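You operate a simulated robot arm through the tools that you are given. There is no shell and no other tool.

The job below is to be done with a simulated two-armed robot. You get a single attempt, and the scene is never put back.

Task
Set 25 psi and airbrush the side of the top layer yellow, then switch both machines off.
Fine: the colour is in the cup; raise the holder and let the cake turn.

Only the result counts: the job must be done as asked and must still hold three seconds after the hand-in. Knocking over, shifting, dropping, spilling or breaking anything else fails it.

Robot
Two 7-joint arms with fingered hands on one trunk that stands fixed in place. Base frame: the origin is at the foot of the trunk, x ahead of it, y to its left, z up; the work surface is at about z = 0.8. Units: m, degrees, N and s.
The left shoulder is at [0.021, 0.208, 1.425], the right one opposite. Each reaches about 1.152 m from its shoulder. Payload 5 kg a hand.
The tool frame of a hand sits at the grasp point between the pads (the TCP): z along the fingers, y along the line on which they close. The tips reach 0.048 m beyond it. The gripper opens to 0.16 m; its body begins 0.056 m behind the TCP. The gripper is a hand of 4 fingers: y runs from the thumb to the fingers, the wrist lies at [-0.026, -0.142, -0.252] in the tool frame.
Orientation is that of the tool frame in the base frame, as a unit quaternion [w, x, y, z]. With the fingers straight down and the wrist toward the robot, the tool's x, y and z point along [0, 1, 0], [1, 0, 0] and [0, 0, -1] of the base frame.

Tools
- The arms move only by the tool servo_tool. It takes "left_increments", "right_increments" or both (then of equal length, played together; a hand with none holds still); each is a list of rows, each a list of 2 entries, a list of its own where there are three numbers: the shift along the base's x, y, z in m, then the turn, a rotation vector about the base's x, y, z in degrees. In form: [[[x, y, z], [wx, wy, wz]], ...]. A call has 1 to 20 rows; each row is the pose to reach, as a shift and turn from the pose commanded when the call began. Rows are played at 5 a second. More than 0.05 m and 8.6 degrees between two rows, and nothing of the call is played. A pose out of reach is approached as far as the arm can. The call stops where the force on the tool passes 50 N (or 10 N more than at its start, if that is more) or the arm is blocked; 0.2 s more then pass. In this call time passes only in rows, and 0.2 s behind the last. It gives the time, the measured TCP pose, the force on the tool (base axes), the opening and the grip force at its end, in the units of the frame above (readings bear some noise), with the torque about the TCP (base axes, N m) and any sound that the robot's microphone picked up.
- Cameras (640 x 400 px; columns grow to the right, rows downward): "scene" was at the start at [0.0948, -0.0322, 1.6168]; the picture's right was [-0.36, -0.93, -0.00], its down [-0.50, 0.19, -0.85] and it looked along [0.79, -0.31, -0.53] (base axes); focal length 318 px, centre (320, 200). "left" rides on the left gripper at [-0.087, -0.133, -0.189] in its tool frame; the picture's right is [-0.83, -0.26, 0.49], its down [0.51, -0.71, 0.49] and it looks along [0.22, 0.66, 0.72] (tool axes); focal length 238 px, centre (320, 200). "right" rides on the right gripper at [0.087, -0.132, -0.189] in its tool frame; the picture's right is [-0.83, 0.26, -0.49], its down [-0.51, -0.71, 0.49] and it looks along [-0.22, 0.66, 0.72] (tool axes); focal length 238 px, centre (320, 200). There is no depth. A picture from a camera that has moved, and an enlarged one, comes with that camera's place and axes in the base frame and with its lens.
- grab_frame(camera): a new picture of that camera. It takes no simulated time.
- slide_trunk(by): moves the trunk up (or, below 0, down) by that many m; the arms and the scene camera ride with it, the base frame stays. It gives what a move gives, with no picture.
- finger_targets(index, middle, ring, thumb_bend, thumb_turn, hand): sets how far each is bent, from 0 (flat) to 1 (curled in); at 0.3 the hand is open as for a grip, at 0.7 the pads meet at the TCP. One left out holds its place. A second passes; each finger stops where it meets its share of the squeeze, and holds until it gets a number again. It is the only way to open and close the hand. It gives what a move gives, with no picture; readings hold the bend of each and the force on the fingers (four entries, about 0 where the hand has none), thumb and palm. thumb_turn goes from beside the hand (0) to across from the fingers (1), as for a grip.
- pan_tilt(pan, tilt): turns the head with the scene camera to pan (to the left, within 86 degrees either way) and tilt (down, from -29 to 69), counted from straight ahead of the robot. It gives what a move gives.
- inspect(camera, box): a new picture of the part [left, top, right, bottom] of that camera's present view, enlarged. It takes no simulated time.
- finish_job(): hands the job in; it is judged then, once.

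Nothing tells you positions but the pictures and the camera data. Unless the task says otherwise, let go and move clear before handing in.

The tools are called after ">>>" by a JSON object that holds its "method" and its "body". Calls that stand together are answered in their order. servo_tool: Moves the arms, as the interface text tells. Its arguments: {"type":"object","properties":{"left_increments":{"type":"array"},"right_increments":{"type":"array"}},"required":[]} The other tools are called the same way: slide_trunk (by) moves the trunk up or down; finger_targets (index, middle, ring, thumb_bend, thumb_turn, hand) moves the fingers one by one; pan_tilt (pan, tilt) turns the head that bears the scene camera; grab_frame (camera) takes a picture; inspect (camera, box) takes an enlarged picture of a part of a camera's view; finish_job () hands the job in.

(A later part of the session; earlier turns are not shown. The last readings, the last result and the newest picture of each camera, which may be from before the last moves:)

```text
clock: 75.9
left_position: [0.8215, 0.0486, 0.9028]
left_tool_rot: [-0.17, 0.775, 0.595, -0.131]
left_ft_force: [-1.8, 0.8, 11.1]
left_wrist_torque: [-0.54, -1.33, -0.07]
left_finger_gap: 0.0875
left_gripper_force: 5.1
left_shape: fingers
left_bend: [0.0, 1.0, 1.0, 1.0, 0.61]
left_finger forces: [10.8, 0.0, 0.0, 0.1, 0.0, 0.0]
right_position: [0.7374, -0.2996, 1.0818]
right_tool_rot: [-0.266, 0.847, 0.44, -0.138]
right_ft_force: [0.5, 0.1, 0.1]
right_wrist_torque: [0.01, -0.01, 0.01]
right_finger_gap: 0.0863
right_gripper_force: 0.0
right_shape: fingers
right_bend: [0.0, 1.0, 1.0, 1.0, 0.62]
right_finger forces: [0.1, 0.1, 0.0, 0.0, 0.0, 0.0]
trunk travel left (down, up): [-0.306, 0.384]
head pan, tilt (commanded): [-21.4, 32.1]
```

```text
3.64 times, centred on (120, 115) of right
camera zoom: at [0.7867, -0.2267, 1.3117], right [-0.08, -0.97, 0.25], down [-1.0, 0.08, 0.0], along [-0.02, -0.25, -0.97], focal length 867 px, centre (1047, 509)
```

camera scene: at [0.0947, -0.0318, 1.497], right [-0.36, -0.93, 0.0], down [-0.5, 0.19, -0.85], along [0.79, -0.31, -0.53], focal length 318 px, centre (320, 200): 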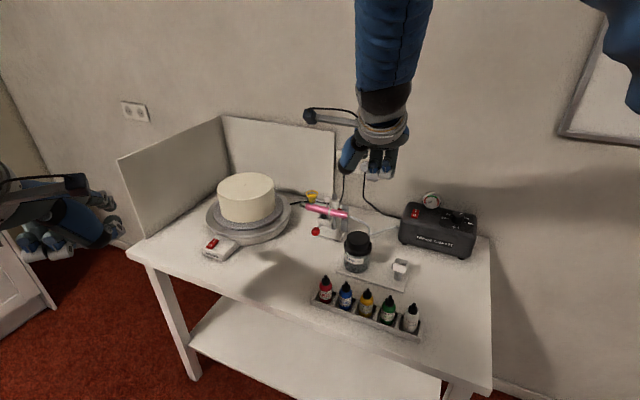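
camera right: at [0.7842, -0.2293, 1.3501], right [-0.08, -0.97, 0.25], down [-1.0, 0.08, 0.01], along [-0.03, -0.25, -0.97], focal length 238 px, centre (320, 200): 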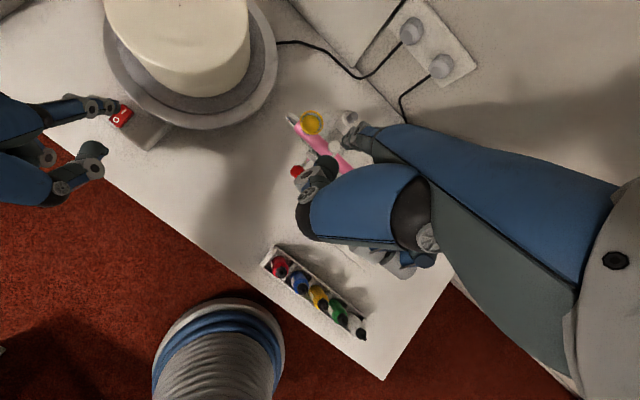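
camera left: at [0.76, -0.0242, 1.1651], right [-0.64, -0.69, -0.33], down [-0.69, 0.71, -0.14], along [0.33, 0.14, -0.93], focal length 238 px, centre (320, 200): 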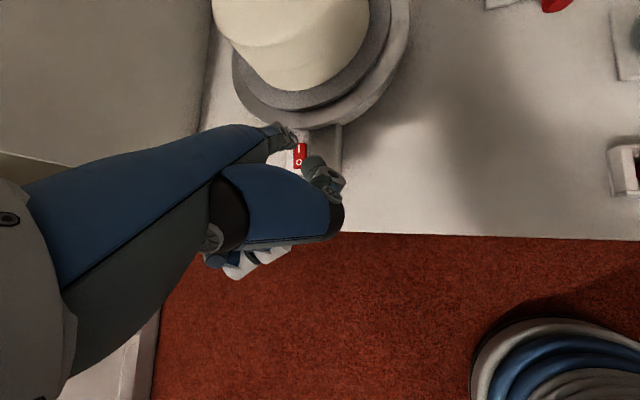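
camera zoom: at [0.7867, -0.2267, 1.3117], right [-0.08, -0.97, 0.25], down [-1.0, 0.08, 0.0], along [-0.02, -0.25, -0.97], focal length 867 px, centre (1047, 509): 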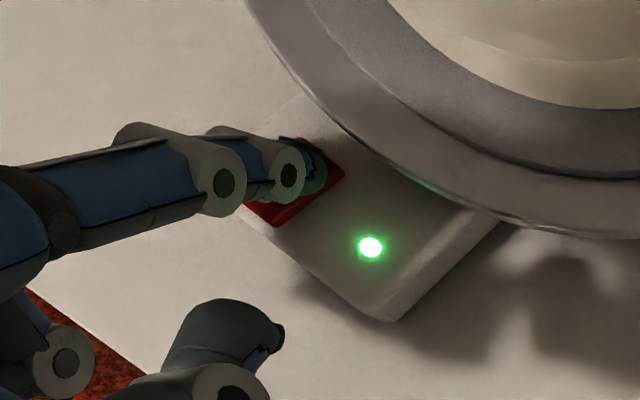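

The turntable's green lamp is on. I'll lift the left finger, then start lowering the right finger onto the trigger.

>>> {"method": "servo_tool", "body": {"left_increments": [[[0.0, 0.0, 0.015], [0, 0, 0]], [[0.0, 0.0, 0.03], [0, 0, 0]], [[0.0, 0.0, 0.03], [0, 0, 0]]], "right_increments": [[[0.001, 0.0, -0.003], [0, 0, 0]], [[0.002, 0.0, -0.006], [0, 0, 0]], [[0.002, 0.0, -0.006], [0, 0, 0]]]}}

>>> {"method": "inspect", "body": {"camera": "scene", "box": [180, 140, 380, 270]}}

>>> {"method": "inspect", "body": {"camera": "scene", "box": [305, 175, 355, 225]}}

```text
clock: 76.7
left_position: [0.8199, 0.0511, 0.9312]
left_tool_rot: [-0.173, 0.774, 0.594, -0.132]
left_ft_force: [-0.4, -0.7, 0.8]
left_wrist_torque: [-0.03, 0.02, 0.02]
left_finger_gap: 0.0864
left_gripper_force: 0.1
left_shape: fingers
left_bend: [0.0, 1.0, 1.0, 1.0, 0.61]
left_finger forces: [0.0, 0.1, 0.0, 0.0, 0.0, 0.0]
right_position: [0.7404, -0.2983, 1.0739]
right_tool_rot: [-0.267, 0.845, 0.441, -0.14]
right_ft_force: [-0.2, -0.2, 0.7]
right_wrist_torque: [0.02, 0.02, -0.01]
right_finger_gap: 0.0868
right_gripper_force: 0.0
right_shape: fingers
right_bend: [0.0, 1.0, 1.0, 1.0, 0.62]
right_finger forces: [0.0, 0.1, 0.0, 0.1, 0.0, 0.0]
trunk travel left (down, up): [-0.306, 0.384]
head pan, tilt (commanded): [-21.4, 32.1]
```

```text
3.08 times, centred on (280, 205) of scene
camera zoom: at [0.0955, -0.0319, 1.4967], right [-0.36, -0.93, 0.0], down [-0.5, 0.19, -0.85], along [0.79, -0.31, -0.53], focal length 977 px, centre (443, 185)
```

zoom: 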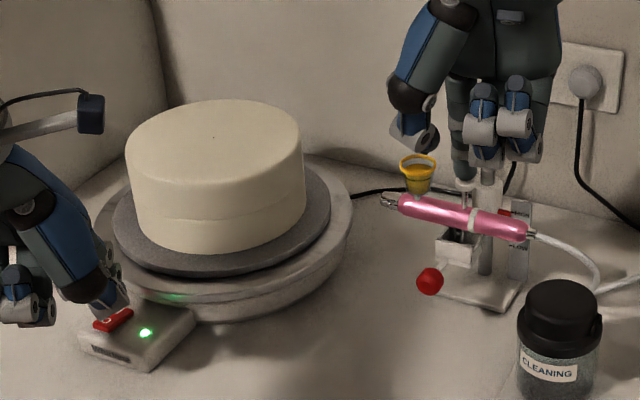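

```text
8.00 times, centred on (330, 200) of scene
camera zoom: at [0.0955, -0.0319, 1.4967], right [-0.36, -0.93, 0.0], down [-0.5, 0.19, -0.85], along [0.79, -0.31, -0.53], focal length 2541 px, centre (240, 200)
```

zoom: 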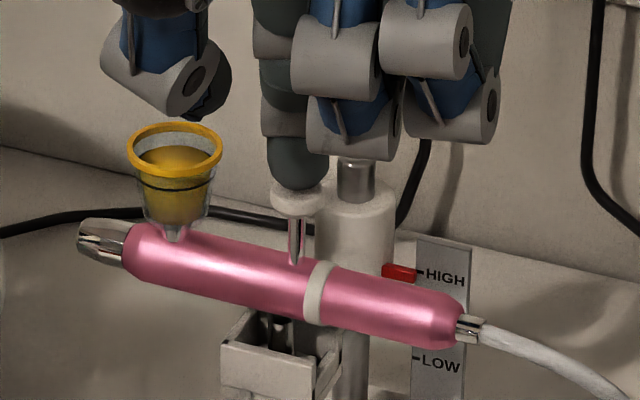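

Everything is running; the right fingertip is right on top of the trigger. Pressing down in small steps now.

>>> {"method": "servo_tool", "body": {"right_increments": [[[0.0, 0.0, -0.003], [0, 0, 0]], [[0.0, 0.0, -0.006], [0, 0, 0]]]}}

>>> {"method": "inspect", "body": {"camera": "scene", "box": [180, 140, 380, 270]}}

>>> {"method": "inspect", "body": {"camera": "scene", "box": [305, 175, 355, 225]}}

```text
clock: 77.3
left_position: [0.8209, 0.0505, 0.931]
left_tool_rot: [-0.172, 0.774, 0.595, -0.132]
left_ft_force: [0.1, -0.1, -0.4]
left_wrist_torque: [-0.03, 0.01, -0.01]
left_finger_gap: 0.0863
left_gripper_force: 0.1
left_shape: fingers
left_bend: [0.0, 1.0, 1.0, 1.0, 0.61]
left_finger forces: [0.0, 0.0, 0.0, 0.0, 0.0, 0.1]
right_position: [0.7402, -0.2985, 1.0677]
right_tool_rot: [-0.267, 0.846, 0.441, -0.139]
right_ft_force: [-0.2, -0.5, 2.0]
right_wrist_torque: [-0.12, -0.19, -0.08]
right_finger_gap: 0.0867
right_gripper_force: 0.6
right_shape: fingers
right_bend: [0.0, 1.0, 1.0, 1.0, 0.62]
right_finger forces: [1.6, 0.0, 0.1, 0.1, 0.0, 0.2]
trunk travel left (down, up): [-0.306, 0.384]
head pan, tilt (commanded): [-21.4, 32.1]
```

```text
3.08 times, centred on (280, 205) of scene
camera zoom: at [0.0949, -0.0319, 1.4968], right [-0.36, -0.93, 0.0], down [-0.5, 0.19, -0.85], along [0.79, -0.31, -0.53], focal length 977 px, centre (443, 185)
```

zoom: 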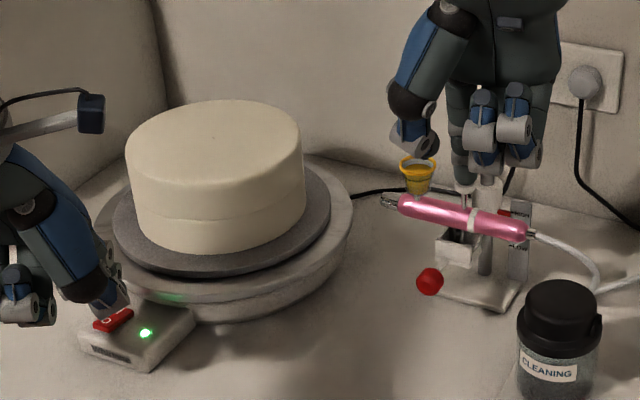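

```text
8.00 times, centred on (330, 200) of scene
camera zoom: at [0.0949, -0.0319, 1.4968], right [-0.36, -0.93, 0.0], down [-0.5, 0.19, -0.85], along [0.79, -0.31, -0.53], focal length 2541 px, centre (240, 200)
```

zoom: 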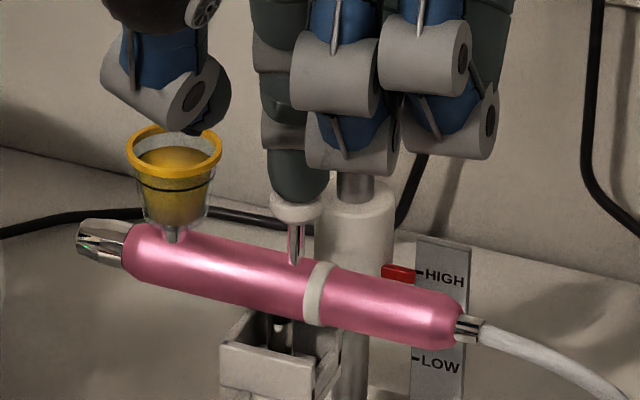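

>>> {"method": "inspect", "body": {"camera": "right", "box": [270, 80, 390, 180]}}

>>> {"method": "grab_frame", "body": {"camera": "left"}}

```text
4.00 times, centred on (330, 130) of right
camera zoom: at [0.7892, -0.2266, 1.2992], right [-0.08, -0.97, 0.25], down [-1.0, 0.08, 0.01], along [-0.03, -0.25, -0.97], focal length 953 px, centre (280, 480)
```

zoom: 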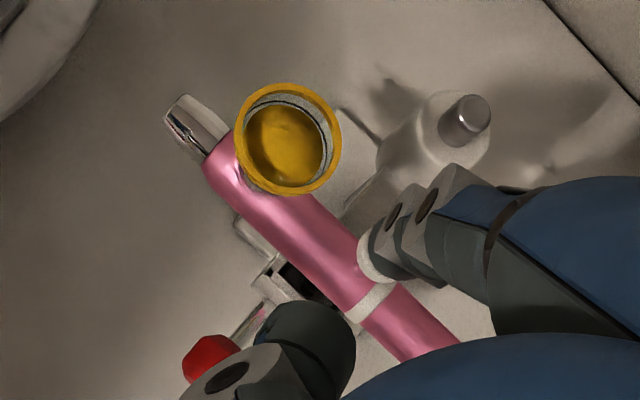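

```text
taken
camera left: at [0.7577, -0.0229, 1.1582], right [-0.64, -0.69, -0.33], down [-0.69, 0.71, -0.14], along [0.34, 0.14, -0.93], focal length 238 px, centre (320, 200)
```

left: 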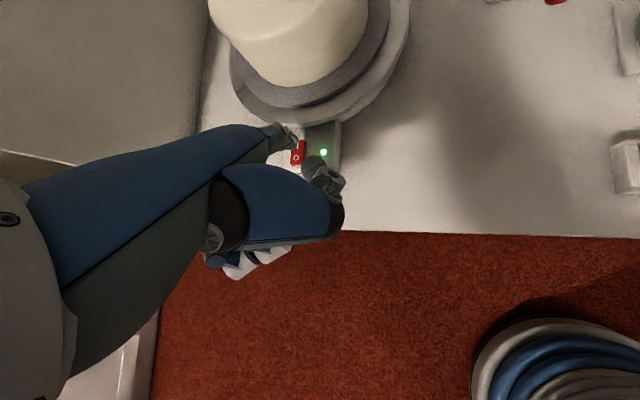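

From above the thumb is well clear of the cup. I'll continue pressing the trigger.

>>> {"method": "servo_tool", "body": {"right_increments": [[[0.0, 0.0, -0.003], [0, 0, 0]], [[0.0, 0.0, -0.005], [0, 0, 0]]]}}

>>> {"method": "inspect", "body": {"camera": "scene", "box": [180, 140, 380, 270]}}

>>> {"method": "inspect", "body": {"camera": "scene", "box": [305, 175, 355, 225]}}

```text
clock: 77.9
left_position: [0.8207, 0.0515, 0.9313]
left_tool_rot: [-0.171, 0.775, 0.594, -0.131]
left_ft_force: [-0.2, 0.2, -0.2]
left_wrist_torque: [0.0, 0.0, 0.03]
left_finger_gap: 0.0865
left_gripper_force: 0.1
left_shape: fingers
left_bend: [0.0, 1.0, 1.0, 1.0, 0.61]
left_finger forces: [0.1, 0.0, 0.0, 0.0, 0.1, 0.0]
right_position: [0.7394, -0.2978, 1.0638]
right_tool_rot: [-0.267, 0.846, 0.441, -0.139]
right_ft_force: [-0.5, 0.1, 3.7]
right_wrist_torque: [-0.2, -0.36, -0.05]
right_finger_gap: 0.0868
right_gripper_force: 1.9
right_shape: fingers
right_bend: [0.0, 1.0, 1.0, 1.0, 0.62]
right_finger forces: [3.4, 0.1, 0.0, 0.1, 0.1, 0.1]
trunk travel left (down, up): [-0.306, 0.384]
head pan, tilt (commanded): [-21.4, 32.1]
heard: click
```

```text
3.08 times, centred on (280, 205) of scene
camera zoom: at [0.0948, -0.0318, 1.4968], right [-0.36, -0.93, 0.0], down [-0.5, 0.19, -0.85], along [0.79, -0.31, -0.53], focal length 977 px, centre (443, 185)
```

zoom: 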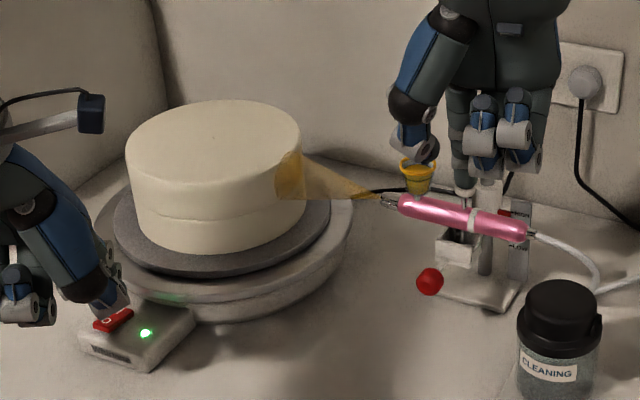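

```text
8.00 times, centred on (330, 200) of scene
camera zoom: at [0.0948, -0.0318, 1.4968], right [-0.36, -0.93, 0.0], down [-0.5, 0.19, -0.85], along [0.79, -0.31, -0.53], focal length 2541 px, centre (240, 200)
```

zoom: 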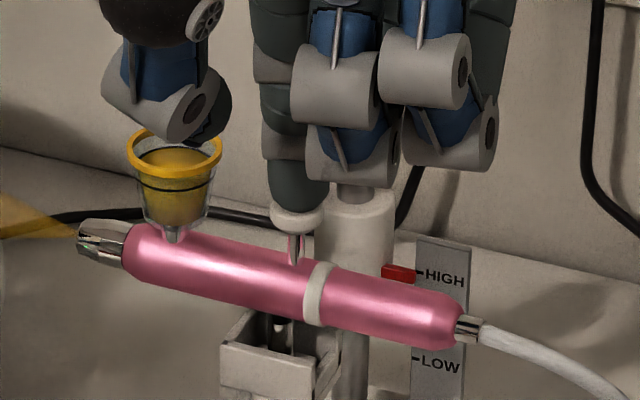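

A click, and the spray cone is hitting the top layer. I'll hold and watch how quickly the paint goes around.

>>> {"method": "servo_tool", "body": {"right_increments": [[[0.0, 0.0, 0.0], [0, 0, 0]], [[0.0, 0.0, 0.0], [0, 0, 0]], [[0.0, 0.0, 0.0], [0, 0, 0]], [[0.0, 0.0, 0.0], [0, 0, 0]]]}}

>>> {"method": "inspect", "body": {"camera": "scene", "box": [200, 150, 320, 260]}}

```text
clock: 78.9
left_position: [0.8215, 0.0508, 0.9305]
left_tool_rot: [-0.172, 0.775, 0.594, -0.132]
left_ft_force: [0.0, 1.0, 0.1]
left_wrist_torque: [-0.01, -0.03, 0.01]
left_finger_gap: 0.0867
left_gripper_force: 0.0
left_shape: fingers
left_bend: [0.0, 1.0, 1.0, 1.0, 0.61]
left_finger forces: [0.0, 0.0, 0.0, 0.1, 0.1, 0.0]
right_position: [0.7398, -0.2986, 1.0633]
right_tool_rot: [-0.267, 0.846, 0.441, -0.139]
right_ft_force: [-0.6, 0.3, 3.4]
right_wrist_torque: [-0.17, -0.47, 0.03]
right_finger_gap: 0.0866
right_gripper_force: 2.1
right_shape: fingers
right_bend: [0.0, 1.0, 1.0, 1.0, 0.62]
right_finger forces: [3.6, 0.0, 0.0, 0.0, 0.0, 0.0]
trunk travel left (down, up): [-0.306, 0.384]
head pan, tilt (commanded): [-21.4, 32.1]
```

```text
3.64 times, centred on (260, 205) of scene
camera zoom: at [0.0948, -0.0318, 1.4968], right [-0.36, -0.93, 0.0], down [-0.5, 0.19, -0.85], along [0.79, -0.31, -0.53], focal length 1155 px, centre (538, 182)
```

zoom: 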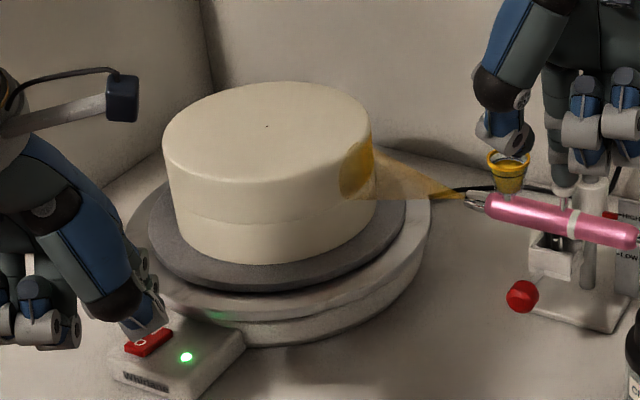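

>>> {"method": "servo_tool", "body": {"right_increments": [[[0.0, 0.0, 0.0], [0, 0, 0]], [[0.0, 0.0, 0.0], [0, 0, 0]], [[0.0, 0.0, 0.0], [0, 0, 0]], [[0.0, 0.0, 0.0], [0, 0, 0]], [[0.0, 0.0, 0.0], [0, 0, 0]], [[0.0, 0.0, 0.0], [0, 0, 0]], [[0.0, 0.0, 0.0], [0, 0, 0]], [[0.0, 0.0, 0.0], [0, 0, 0]], [[0.0, 0.0, 0.0], [0, 0, 0]]]}}

>>> {"method": "inspect", "body": {"camera": "scene", "box": [200, 150, 320, 260]}}

```text
clock: 80.9
left_position: [0.8202, 0.0538, 0.9301]
left_tool_rot: [-0.171, 0.775, 0.595, -0.131]
left_ft_force: [0.4, 0.0, 0.4]
left_wrist_torque: [0.01, -0.05, -0.03]
left_finger_gap: 0.0865
left_gripper_force: 0.0
left_shape: fingers
left_bend: [0.0, 1.0, 1.0, 1.0, 0.61]
left_finger forces: [0.0, 0.1, 0.0, 0.0, 0.0, 0.0]
right_position: [0.7398, -0.2979, 1.0644]
right_tool_rot: [-0.267, 0.846, 0.44, -0.138]
right_ft_force: [0.4, -0.9, 4.2]
right_wrist_torque: [-0.19, -0.4, -0.02]
right_finger_gap: 0.0868
right_gripper_force: 1.5
right_shape: fingers
right_bend: [0.0, 1.0, 1.0, 1.0, 0.62]
right_finger forces: [3.6, 0.0, 0.1, 0.1, 0.1, 0.1]
trunk travel left (down, up): [-0.306, 0.384]
head pan, tilt (commanded): [-21.4, 32.1]
```

```text
3.64 times, centred on (260, 205) of scene
camera zoom: at [0.0948, -0.0318, 1.4968], right [-0.36, -0.93, 0.0], down [-0.5, 0.19, -0.85], along [0.79, -0.31, -0.53], focal length 1155 px, centre (538, 182)
```

zoom: 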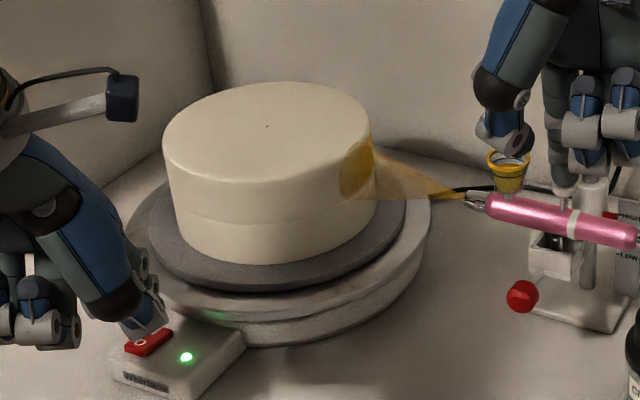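

>>> {"method": "inspect", "body": {"camera": "right", "box": [80, 0, 340, 150]}}

>>> {"method": "inspect", "body": {"camera": "scene", "box": [250, 170, 320, 230]}}

>>> {"method": "grab_frame", "body": {"camera": "left"}}

```text
2.46 times, centred on (210, 75) of right
camera zoom: at [0.7891, -0.2269, 1.2943], right [-0.08, -0.97, 0.25], down [-1.0, 0.08, 0.01], along [-0.03, -0.25, -0.97], focal length 587 px, centre (591, 508)
```

zoom: 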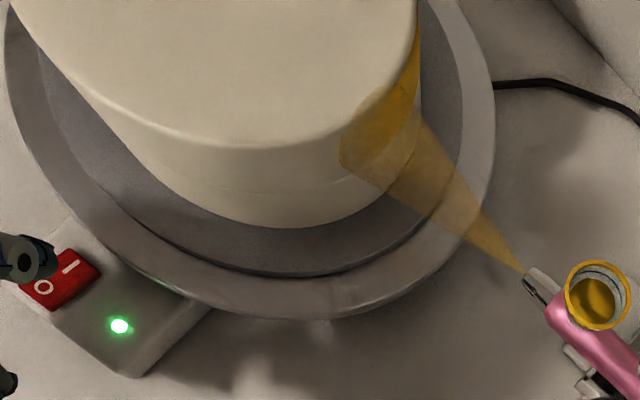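

```text
6.67 times, centred on (285, 200) of scene
camera zoom: at [0.0948, -0.0318, 1.4968], right [-0.36, -0.93, 0.0], down [-0.5, 0.19, -0.85], along [0.79, -0.31, -0.53], focal length 2118 px, centre (553, 200)
```

zoom: 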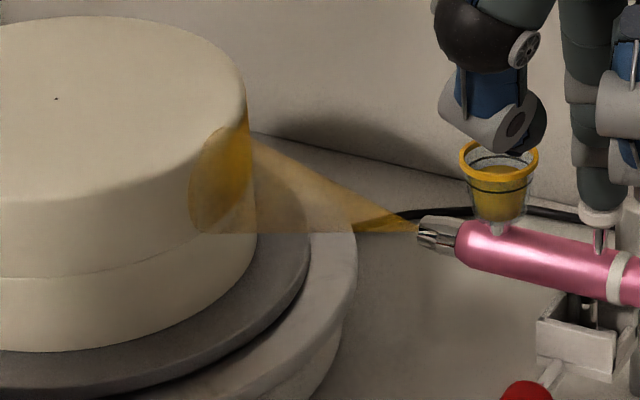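

```text
taken
camera left: at [0.7577, -0.0228, 1.1582], right [-0.64, -0.69, -0.33], down [-0.69, 0.71, -0.14], along [0.34, 0.14, -0.93], focal length 238 px, centre (320, 200)
```

left: 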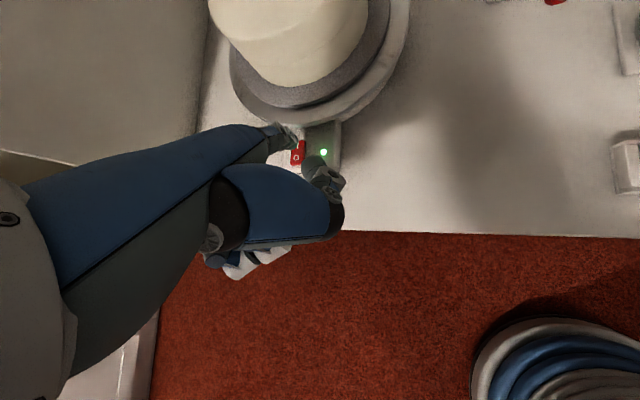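

The paint band is being carried around the back, staying within the top layer. I'll keep holding the trigger and watch for the painted edge to come around from the left.

>>> {"method": "servo_tool", "body": {"right_increments": [[[0.0, 0.0, 0.0], [0, 0, 0]], [[0.0, 0.0, 0.0], [0, 0, 0]], [[0.0, 0.0, 0.0], [0, 0, 0]], [[0.0, 0.0, 0.0], [0, 0, 0]], [[0.0, 0.0, 0.0], [0, 0, 0]], [[0.0, 0.0, 0.0], [0, 0, 0]], [[0.0, 0.0, 0.0], [0, 0, 0]], [[0.0, 0.0, 0.0], [0, 0, 0]], [[0.0, 0.0, 0.0], [0, 0, 0]]]}}

>>> {"method": "inspect", "body": {"camera": "scene", "box": [200, 150, 320, 260]}}

>>> {"method": "inspect", "body": {"camera": "left", "box": [180, 0, 440, 130]}}

```text
clock: 82.9
left_position: [0.8207, 0.0506, 0.9302]
left_tool_rot: [-0.172, 0.775, 0.594, -0.132]
left_ft_force: [-1.3, 0.2, 0.2]
left_wrist_torque: [0.01, -0.01, 0.01]
left_finger_gap: 0.0868
left_gripper_force: 0.0
left_shape: fingers
left_bend: [0.0, 1.0, 1.0, 1.0, 0.61]
left_finger forces: [0.1, 0.0, 0.0, 0.1, 0.0, 0.0]
right_position: [0.7394, -0.2976, 1.0635]
right_tool_rot: [-0.267, 0.846, 0.441, -0.14]
right_ft_force: [-0.5, -0.2, 3.4]
right_wrist_torque: [-0.2, -0.43, 0.05]
right_finger_gap: 0.0867
right_gripper_force: 1.9
right_shape: fingers
right_bend: [0.0, 1.0, 1.0, 1.0, 0.62]
right_finger forces: [3.6, 0.0, 0.1, 0.1, 0.1, 0.1]
trunk travel left (down, up): [-0.306, 0.384]
head pan, tilt (commanded): [-21.4, 32.1]
```

```text
3.64 times, centred on (260, 205) of scene
camera zoom: at [0.0948, -0.0318, 1.4968], right [-0.36, -0.93, 0.0], down [-0.5, 0.19, -0.85], along [0.79, -0.31, -0.53], focal length 1155 px, centre (538, 182)
```

zoom: 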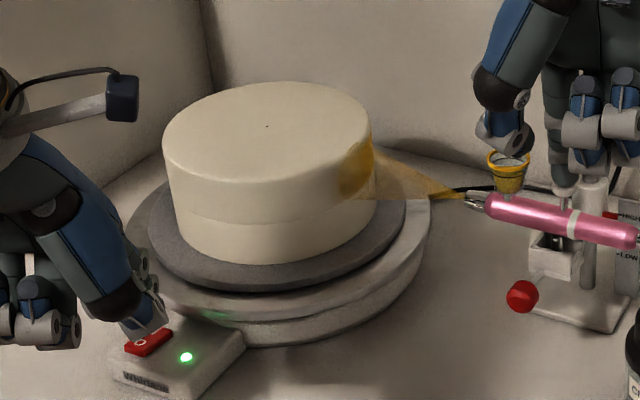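

```text
2.46 times, centred on (310, 65) of left
camera zoom: at [0.7577, -0.0228, 1.1582], right [-0.64, -0.69, -0.33], down [-0.69, 0.71, -0.14], along [0.34, 0.14, -0.93], focal length 587 px, centre (345, 532)
```

zoom: 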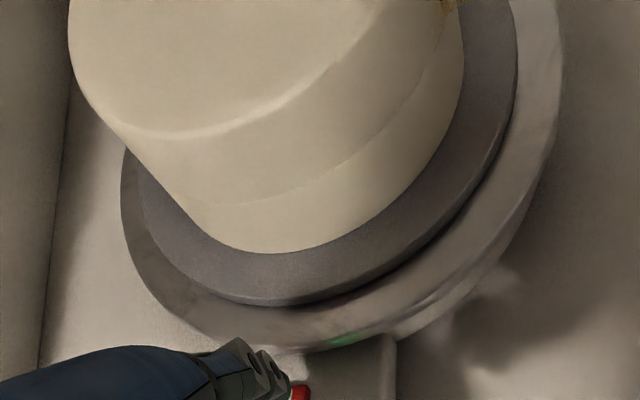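

>>> {"method": "servo_tool", "body": {"right_increments": [[[0.0, 0.0, 0.0], [0, 0, 0]], [[0.0, 0.0, 0.0], [0, 0, 0]], [[0.0, 0.0, 0.0], [0, 0, 0]], [[0.0, 0.0, 0.0], [0, 0, 0]], [[0.0, 0.0, 0.0], [0, 0, 0]], [[0.0, 0.0, 0.0], [0, 0, 0]], [[0.0, 0.0, 0.0], [0, 0, 0]], [[0.0, 0.0, 0.0], [0, 0, 0]], [[0.0, 0.0, 0.0], [0, 0, 0]], [[0.0, 0.0, 0.0], [0, 0, 0]], [[0.0, 0.0, 0.0], [0, 0, 0]], [[0.0, 0.0, 0.0], [0, 0, 0]], [[0.0, 0.0, 0.0], [0, 0, 0]], [[0.0, 0.0, 0.0], [0, 0, 0]]]}}

>>> {"method": "inspect", "body": {"camera": "scene", "box": [200, 150, 320, 260]}}

>>> {"method": "inspect", "body": {"camera": "left", "box": [180, 0, 440, 130]}}

>>> {"method": "inspect", "body": {"camera": "right", "box": [80, 0, 340, 150]}}

```text
clock: 85.9
left_position: [0.8194, 0.0503, 0.9306]
left_tool_rot: [-0.172, 0.775, 0.594, -0.131]
left_ft_force: [0.9, 0.0, 0.0]
left_wrist_torque: [0.0, -0.02, 0.0]
left_finger_gap: 0.0866
left_gripper_force: 0.0
left_shape: fingers
left_bend: [0.0, 1.0, 1.0, 1.0, 0.61]
left_finger forces: [0.0, 0.1, 0.1, 0.0, 0.1, 0.0]
right_position: [0.7407, -0.2984, 1.063]
right_tool_rot: [-0.267, 0.846, 0.44, -0.138]
right_ft_force: [0.5, -0.3, 3.1]
right_wrist_torque: [-0.2, -0.41, 0.01]
right_finger_gap: 0.087
right_gripper_force: 2.0
right_shape: fingers
right_bend: [0.0, 1.0, 1.0, 1.0, 0.62]
right_finger forces: [3.5, 0.0, 0.0, 0.0, 0.0, 0.1]
trunk travel left (down, up): [-0.306, 0.384]
head pan, tilt (commanded): [-21.4, 32.1]
```

```text
3.64 times, centred on (260, 205) of scene
camera zoom: at [0.0948, -0.0318, 1.4968], right [-0.36, -0.93, 0.0], down [-0.5, 0.19, -0.85], along [0.79, -0.31, -0.53], focal length 1155 px, centre (538, 182)
```

zoom: 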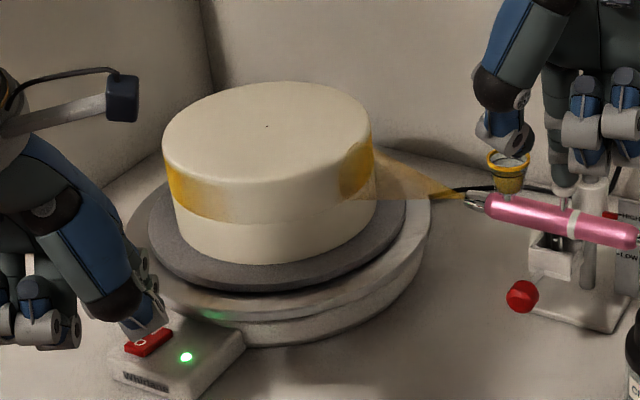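

```text
2.46 times, centred on (310, 65) of left
camera zoom: at [0.7577, -0.0228, 1.1582], right [-0.64, -0.69, -0.33], down [-0.69, 0.71, -0.14], along [0.34, 0.14, -0.93], focal length 587 px, centre (345, 532)
```

zoom: 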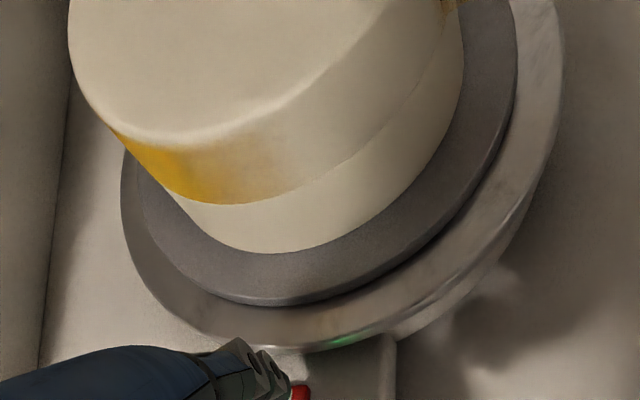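

```text
2.46 times, centred on (210, 75) of right
camera zoom: at [0.7891, -0.2269, 1.2943], right [-0.08, -0.97, 0.25], down [-1.0, 0.08, 0.01], along [-0.03, -0.25, -0.97], focal length 587 px, centre (591, 508)
```

zoom: 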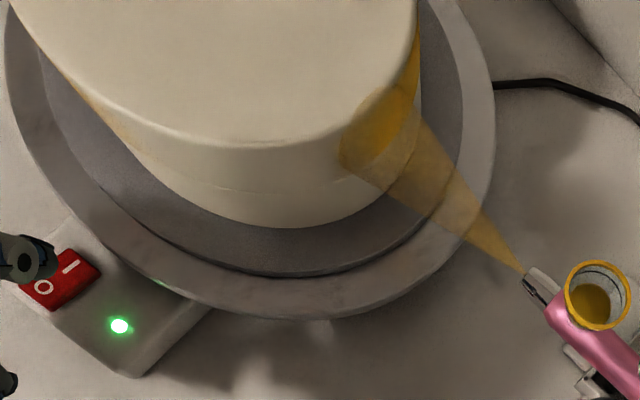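

The band is bounded exactly by the seam and its leading edge is coming round; a revolution takes about 12 s. I'll hold ~3 s more and check.

>>> {"method": "servo_tool", "body": {"right_increments": [[[0.0, 0.0, 0.0], [0, 0, 0]], [[0.0, 0.0, 0.0], [0, 0, 0]], [[0.0, 0.0, 0.0], [0, 0, 0]], [[0.0, 0.0, 0.0], [0, 0, 0]], [[0.0, 0.0, 0.0], [0, 0, 0]], [[0.0, 0.0, 0.0], [0, 0, 0]], [[0.0, 0.0, 0.0], [0, 0, 0]], [[0.0, 0.0, 0.0], [0, 0, 0]], [[0.0, 0.0, 0.0], [0, 0, 0]], [[0.0, 0.0, 0.0], [0, 0, 0]], [[0.0, 0.0, 0.0], [0, 0, 0]], [[0.0, 0.0, 0.0], [0, 0, 0]], [[0.0, 0.0, 0.0], [0, 0, 0]], [[0.0, 0.0, 0.0], [0, 0, 0]]]}}

>>> {"method": "inspect", "body": {"camera": "scene", "box": [200, 150, 320, 260]}}

>>> {"method": "inspect", "body": {"camera": "right", "box": [80, 0, 340, 150]}}

```text
clock: 88.9
left_position: [0.8201, 0.0507, 0.9312]
left_tool_rot: [-0.172, 0.774, 0.594, -0.132]
left_ft_force: [-0.8, -0.3, -0.3]
left_wrist_torque: [-0.02, 0.02, -0.03]
left_finger_gap: 0.0863
left_gripper_force: 0.1
left_shape: fingers
left_bend: [0.0, 1.0, 1.0, 1.0, 0.61]
left_finger forces: [0.0, 0.1, 0.0, 0.1, 0.0, 0.0]
right_position: [0.7404, -0.298, 1.0639]
right_tool_rot: [-0.267, 0.846, 0.441, -0.139]
right_ft_force: [-0.3, 0.4, 2.7]
right_wrist_torque: [-0.18, -0.39, 0.0]
right_finger_gap: 0.0867
right_gripper_force: 1.9
right_shape: fingers
right_bend: [0.0, 1.0, 1.0, 1.0, 0.62]
right_finger forces: [3.6, 0.0, 0.1, 0.1, 0.0, 0.0]
trunk travel left (down, up): [-0.306, 0.384]
head pan, tilt (commanded): [-21.4, 32.1]
```

```text
3.64 times, centred on (260, 205) of scene
camera zoom: at [0.0948, -0.0318, 1.4968], right [-0.36, -0.93, 0.0], down [-0.5, 0.19, -0.85], along [0.79, -0.31, -0.53], focal length 1155 px, centre (538, 182)
```

zoom: 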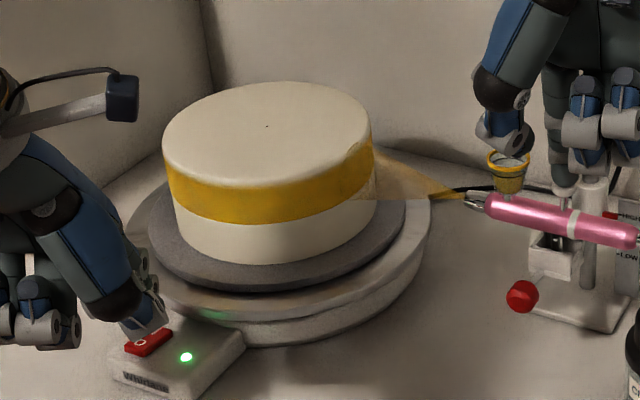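

```text
2.46 times, centred on (210, 75) of right
camera zoom: at [0.7891, -0.2269, 1.2943], right [-0.08, -0.97, 0.25], down [-1.0, 0.08, 0.01], along [-0.03, -0.25, -0.97], focal length 587 px, centre (591, 508)
```

zoom: 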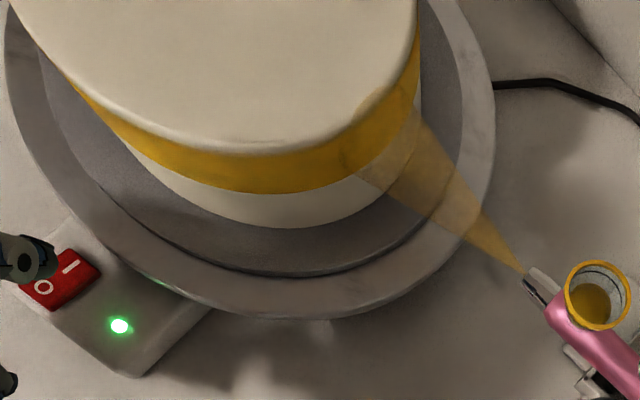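

The painted front has just met the spray again. I'll hold ~1.6 s more for overlap, then release the trigger.

>>> {"method": "servo_tool", "body": {"right_increments": [[[0.0, 0.0, 0.0], [0, 0, 0]], [[0.0, 0.0, 0.0], [0, 0, 0]], [[0.0, 0.0, 0.0], [0, 0, 0]], [[0.0, 0.0, 0.0], [0, 0, 0]], [[0.0, 0.0, 0.0], [0, 0, 0]], [[0.0, 0.0, 0.0], [0, 0, 0]], [[0.0, 0.0, 0.0], [0, 0, 0]], [[0.0, 0.0, 0.02], [0, 0, 0]], [[0.0, 0.0, 0.04], [0, 0, 0]], [[0.0, 0.0, 0.06], [0, 0, 0]], [[0.0, 0.0, 0.06], [0, 0, 0]]]}}

>>> {"method": "inspect", "body": {"camera": "scene", "box": [180, 140, 380, 270]}}

>>> {"method": "inspect", "body": {"camera": "right", "box": [80, 0, 340, 150]}}

>>> {"method": "inspect", "body": {"camera": "left", "box": [180, 0, 440, 130]}}

```text
clock: 91.3
left_position: [0.821, 0.0511, 0.9307]
left_tool_rot: [-0.172, 0.774, 0.594, -0.132]
left_ft_force: [0.9, -0.1, 0.0]
left_wrist_torque: [0.03, 0.06, 0.02]
left_finger_gap: 0.0864
left_gripper_force: 0.1
left_shape: fingers
left_bend: [0.0, 1.0, 1.0, 1.0, 0.61]
left_finger forces: [0.1, 0.0, 0.0, 0.0, 0.1, 0.0]
right_position: [0.7394, -0.2989, 1.1232]
right_tool_rot: [-0.266, 0.846, 0.441, -0.14]
right_ft_force: [-0.6, -0.4, 0.2]
right_wrist_torque: [0.05, 0.03, -0.01]
right_finger_gap: 0.0865
right_gripper_force: 0.0
right_shape: fingers
right_bend: [0.0, 1.0, 1.0, 1.0, 0.62]
right_finger forces: [0.0, 0.0, 0.0, 0.0, 0.0, 0.0]
trunk travel left (down, up): [-0.306, 0.384]
head pan, tilt (commanded): [-21.4, 32.1]
```

```text
3.08 times, centred on (280, 205) of scene
camera zoom: at [0.0957, -0.0321, 1.4967], right [-0.36, -0.93, 0.0], down [-0.5, 0.19, -0.85], along [0.79, -0.31, -0.53], focal length 977 px, centre (443, 185)
```

zoom: 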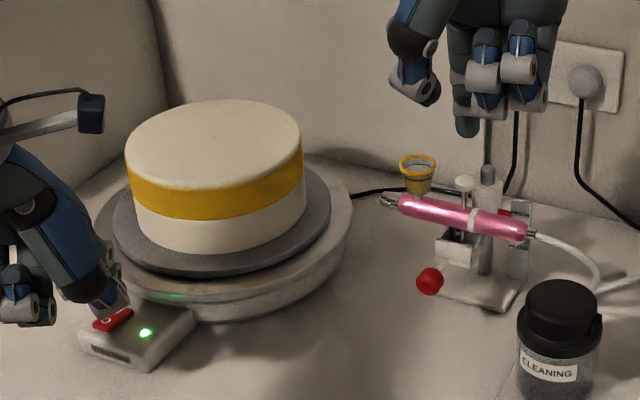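

```text
2.46 times, centred on (210, 75) of right
camera zoom: at [0.789, -0.228, 1.3531], right [-0.08, -0.97, 0.25], down [-1.0, 0.08, 0.01], along [-0.03, -0.25, -0.97], focal length 587 px, centre (591, 508)
```

zoom: 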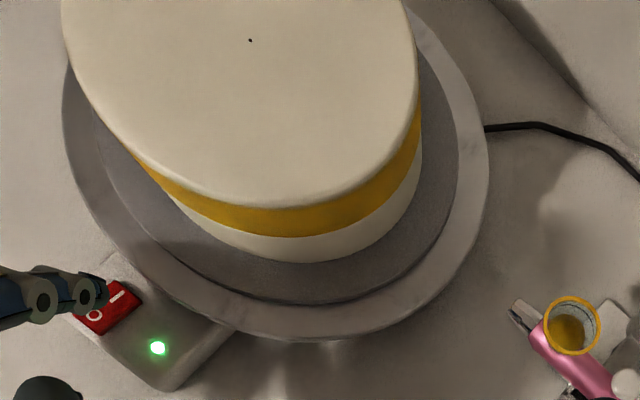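

```text
2.46 times, centred on (310, 65) of left
camera zoom: at [0.7584, -0.023, 1.1576], right [-0.64, -0.69, -0.33], down [-0.69, 0.71, -0.14], along [0.33, 0.14, -0.93], focal length 587 px, centre (345, 532)
```

zoom: 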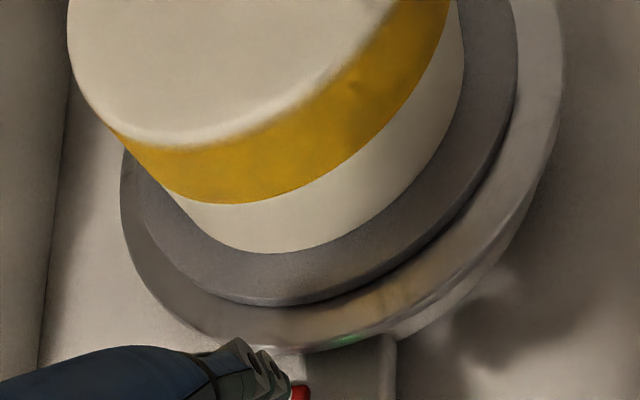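

The spray stopped when released, and the band looks even. While the cake keeps turning I'll move the right hand back to the compressor switch and inspect the whole circumference.

>>> {"method": "servo_tool", "body": {"right_increments": [[[-0.02, -0.02, 0.03], [0, 0, 0]], [[-0.04, -0.06, 0.04], [0, 0, 0]], [[-0.055, -0.1, 0.04], [0, 0, 0]], [[-0.065, -0.14, 0.04], [0, 0, 0]], [[-0.075, -0.18, 0.04], [0, 0, 0]], [[-0.085, -0.22, 0.03], [0, 0, 0]], [[-0.0934, -0.2591, 0.01], [0, 0, 0]], [[-0.0934, -0.2591, -0.025], [0, 0, 0]], [[-0.0934, -0.2591, -0.04], [0, 0, 0]], [[-0.0934, -0.2591, -0.04], [0, 0, 0]]]}}

>>> {"method": "inspect", "body": {"camera": "scene", "box": [200, 160, 300, 250]}}

>>> {"method": "inspect", "body": {"camera": "scene", "box": [390, 160, 480, 250]}}

>>> {"method": "inspect", "body": {"camera": "right", "box": [290, 90, 410, 200]}}

```text
clock: 93.5
left_position: [0.8209, 0.0515, 0.9302]
left_tool_rot: [-0.172, 0.775, 0.594, -0.132]
left_ft_force: [-0.5, 0.3, -0.1]
left_wrist_torque: [-0.04, 0.05, -0.02]
left_finger_gap: 0.0866
left_gripper_force: 0.1
left_shape: fingers
left_bend: [0.0, 1.0, 1.0, 1.0, 0.61]
left_finger forces: [0.0, 0.0, 0.1, 0.1, 0.1, 0.0]
right_position: [0.6473, -0.5566, 1.0841]
right_tool_rot: [-0.267, 0.846, 0.441, -0.139]
right_ft_force: [-0.9, 0.3, 0.3]
right_wrist_torque: [0.0, 0.0, -0.04]
right_finger_gap: 0.0866
right_gripper_force: 0.0
right_shape: fingers
right_bend: [0.0, 1.0, 1.0, 1.0, 0.62]
right_finger forces: [0.0, 0.2, 0.0, 0.0, 0.0, 0.1]
trunk travel left (down, up): [-0.306, 0.384]
head pan, tilt (commanded): [-21.4, 32.1]
```

```text
4.44 times, centred on (250, 205) of scene
camera zoom: at [0.0951, -0.0318, 1.4968], right [-0.36, -0.93, 0.0], down [-0.5, 0.19, -0.85], along [0.79, -0.31, -0.53], focal length 1412 px, centre (631, 178)
```

zoom: 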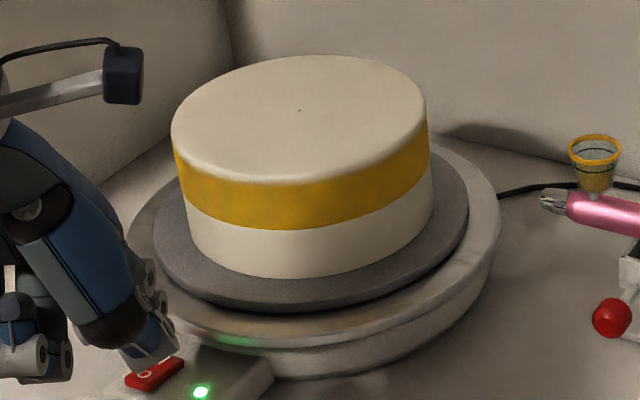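

```text
4.44 times, centred on (435, 205) of scene
camera zoom: at [0.0951, -0.0318, 1.4968], right [-0.36, -0.93, 0.0], down [-0.5, 0.19, -0.85], along [0.79, -0.31, -0.53], focal length 1412 px, centre (-191, 178)
```

zoom: 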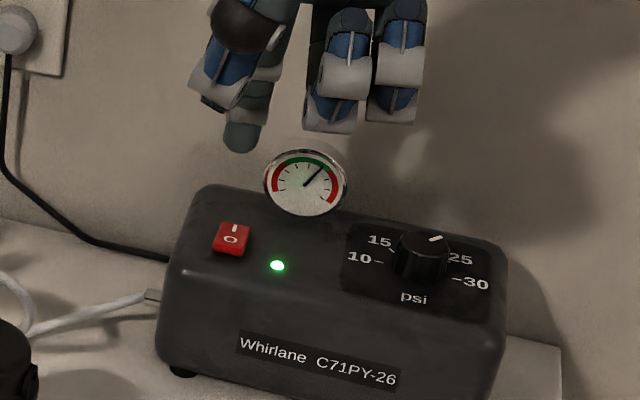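

```text
3.64 times, centred on (350, 145) of right
camera zoom: at [0.6963, -0.486, 1.3153], right [-0.08, -0.97, 0.25], down [-1.0, 0.08, 0.01], along [-0.03, -0.25, -0.97], focal length 867 px, centre (211, 400)
```

zoom: 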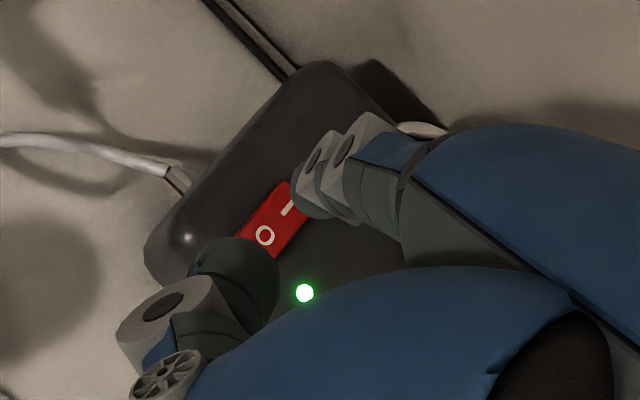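

The front of the band looks good. I'll lower the right finger to just above the compressor's "O" and meanwhile check another part of the cake.

>>> {"method": "servo_tool", "body": {"right_increments": [[[-0.001, -0.001, -0.02], [0, 0, 0]], [[-0.002, -0.003, -0.04], [0, 0, 0]], [[-0.002, -0.003, -0.055], [0, 0, 0]], [[-0.002, -0.003, -0.065], [0, 0, 0]], [[-0.002, -0.003, -0.065], [0, 0, 0]], [[-0.002, -0.003, -0.065], [0, 0, 0]], [[-0.002, -0.003, -0.065], [0, 0, 0]], [[-0.002, -0.003, -0.065], [0, 0, 0]], [[-0.002, -0.003, -0.065], [0, 0, 0]], [[-0.002, -0.003, -0.065], [0, 0, 0]], [[-0.002, -0.003, -0.065], [0, 0, 0]], [[-0.002, -0.003, -0.065], [0, 0, 0]]]}}

>>> {"method": "inspect", "body": {"camera": "scene", "box": [200, 160, 300, 250]}}

>>> {"method": "inspect", "body": {"camera": "scene", "box": [405, 190, 465, 245]}}

```text
clock: 96.1
left_position: [0.8209, 0.052, 0.9301]
left_tool_rot: [-0.172, 0.775, 0.594, -0.131]
left_ft_force: [0.4, -0.1, -0.6]
left_wrist_torque: [0.01, 0.01, 0.0]
left_finger_gap: 0.0863
left_gripper_force: 0.0
left_shape: fingers
left_bend: [0.0, 1.0, 1.0, 1.0, 0.61]
left_finger forces: [0.0, 0.0, 0.0, 0.0, 0.0, 0.0]
right_position: [0.6445, -0.5596, 1.0193]
right_tool_rot: [-0.267, 0.846, 0.44, -0.139]
right_ft_force: [-0.5, 0.3, 1.3]
right_wrist_torque: [-0.05, -0.02, -0.01]
right_finger_gap: 0.0867
right_gripper_force: 0.2
right_shape: fingers
right_bend: [0.0, 1.0, 1.0, 1.0, 0.62]
right_finger forces: [0.0, 0.0, 0.0, 0.0, 0.1, 0.0]
trunk travel left (down, up): [-0.306, 0.384]
head pan, tilt (commanded): [-21.4, 32.1]
```

```text
4.44 times, centred on (250, 205) of scene
camera zoom: at [0.0951, -0.0321, 1.4968], right [-0.36, -0.93, 0.0], down [-0.5, 0.19, -0.85], along [0.79, -0.31, -0.53], focal length 1412 px, centre (631, 178)
```

zoom: 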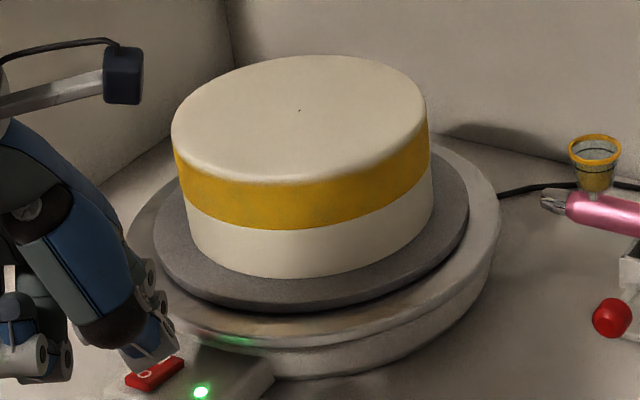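

```text
7.27 times, centred on (435, 218) of scene
camera zoom: at [0.0951, -0.0321, 1.4968], right [-0.36, -0.93, 0.0], down [-0.5, 0.19, -0.85], along [0.79, -0.31, -0.53], focal length 2310 px, centre (-516, 73)
```

zoom: 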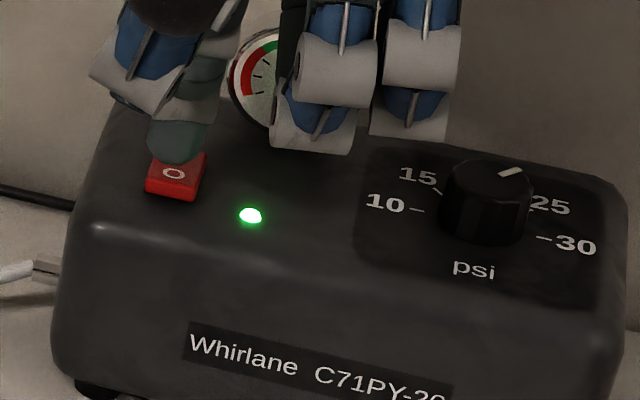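

>>> {"method": "servo_tool", "body": {"right_increments": [[[0.0, 0.0, 0.0], [0, 0, 0]], [[0.0, 0.0, 0.0], [0, 0, 0]], [[0.0, 0.0, 0.0], [0, 0, 0]], [[0.0, 0.0, 0.0], [0, 0, 0]], [[0.0, 0.0, 0.0], [0, 0, 0]], [[0.0, 0.0, 0.0], [0, 0, 0]], [[0.0, 0.0, 0.0], [0, 0, 0]], [[0.0, 0.0, 0.0], [0, 0, 0]], [[0.0, 0.0, 0.0], [0, 0, 0]], [[0.0, 0.0, 0.0], [0, 0, 0]], [[0.0, 0.0, 0.0], [0, 0, 0]], [[0.0, 0.0, 0.0], [0, 0, 0]]]}}

>>> {"method": "inspect", "body": {"camera": "scene", "box": [200, 160, 300, 250]}}

>>> {"method": "inspect", "body": {"camera": "left", "box": [180, 0, 440, 130]}}

```text
clock: 98.7
left_position: [0.8191, 0.0509, 0.9305]
left_tool_rot: [-0.172, 0.775, 0.594, -0.131]
left_ft_force: [-1.1, -0.1, 0.0]
left_wrist_torque: [0.01, -0.01, 0.0]
left_finger_gap: 0.0864
left_gripper_force: 0.0
left_shape: fingers
left_bend: [0.0, 1.0, 1.0, 1.0, 0.61]
left_finger forces: [0.0, 0.0, 0.1, 0.0, 0.0, 0.0]
right_position: [0.6449, -0.5596, 1.0183]
right_tool_rot: [-0.266, 0.846, 0.44, -0.138]
right_ft_force: [0.3, -0.1, 0.9]
right_wrist_torque: [0.03, 0.01, 0.02]
right_finger_gap: 0.0866
right_gripper_force: 0.0
right_shape: fingers
right_bend: [0.0, 1.0, 1.0, 1.0, 0.62]
right_finger forces: [0.0, 0.1, 0.0, 0.1, 0.0, 0.1]
trunk travel left (down, up): [-0.306, 0.384]
head pan, tilt (commanded): [-21.4, 32.1]
```

```text
4.44 times, centred on (250, 205) of scene
camera zoom: at [0.0951, -0.0321, 1.4968], right [-0.36, -0.93, 0.0], down [-0.5, 0.19, -0.85], along [0.79, -0.31, -0.53], focal length 1412 px, centre (631, 178)
```

zoom: 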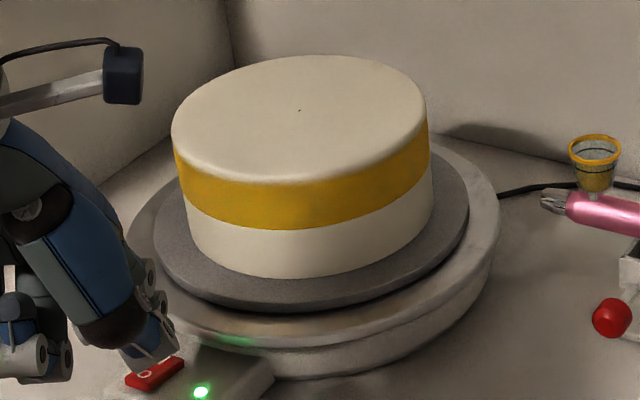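

```text
2.46 times, centred on (310, 65) of left
camera zoom: at [0.7579, -0.023, 1.158], right [-0.64, -0.69, -0.33], down [-0.69, 0.71, -0.14], along [0.34, 0.14, -0.93], focal length 587 px, centre (345, 532)
```

zoom: 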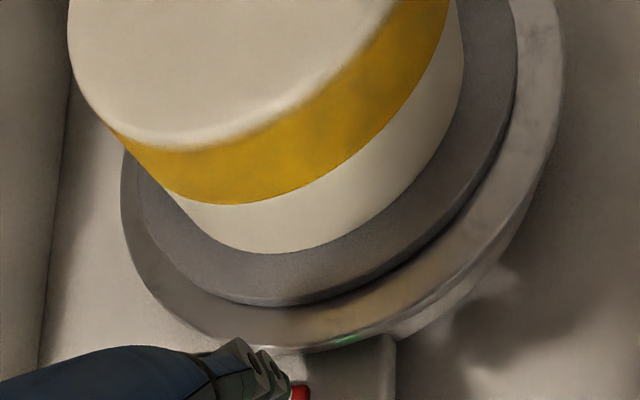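

The band is complete and uniform all round. Now I'll press the compressor's "O".

>>> {"method": "servo_tool", "body": {"right_increments": [[[0.0, 0.0, -0.006], [0, 0, 0]], [[0.0, 0.0, -0.01], [0, 0, 0]], [[0.0, 0.0, -0.014], [0, 0, 0]], [[0.0, 0.0, -0.017], [0, 0, 0]], [[0.0, 0.0, -0.017], [0, 0, 0]]]}}

>>> {"method": "inspect", "body": {"camera": "scene", "box": [405, 190, 465, 245]}}

```text
clock: 99.9
left_position: [0.8184, 0.0517, 0.9328]
left_tool_rot: [-0.171, 0.774, 0.595, -0.132]
left_ft_force: [-0.3, 0.5, 0.8]
left_wrist_torque: [0.01, 0.01, 0.01]
left_finger_gap: 0.0868
left_gripper_force: 0.0
left_shape: fingers
left_bend: [0.0, 1.0, 1.0, 1.0, 0.61]
left_finger forces: [0.0, 0.1, 0.0, 0.0, 0.1, 0.0]
right_position: [0.6438, -0.5593, 1.007]
right_tool_rot: [-0.265, 0.847, 0.441, -0.137]
right_ft_force: [-7.0, 5.1, 30.3]
right_wrist_torque: [-1.53, -2.99, 0.07]
right_finger_gap: 0.0867
right_gripper_force: 14.9
right_shape: fingers
right_bend: [0.0, 1.0, 1.0, 1.0, 0.62]
right_finger forces: [30.0, 0.0, 0.1, 0.0, 0.1, 0.0]
trunk travel left (down, up): [-0.306, 0.384]
head pan, tilt (commanded): [-21.4, 32.1]
```

```text
7.27 times, centred on (435, 218) of scene
camera zoom: at [0.0919, -0.0297, 1.4973], right [-0.36, -0.93, 0.0], down [-0.49, 0.19, -0.85], along [0.79, -0.31, -0.53], focal length 2310 px, centre (-516, 73)
```

zoom: 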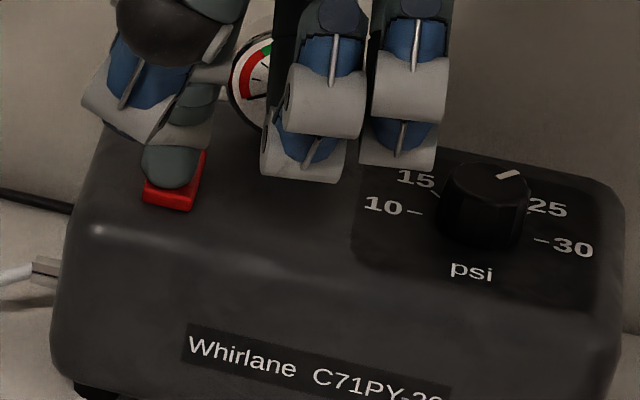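

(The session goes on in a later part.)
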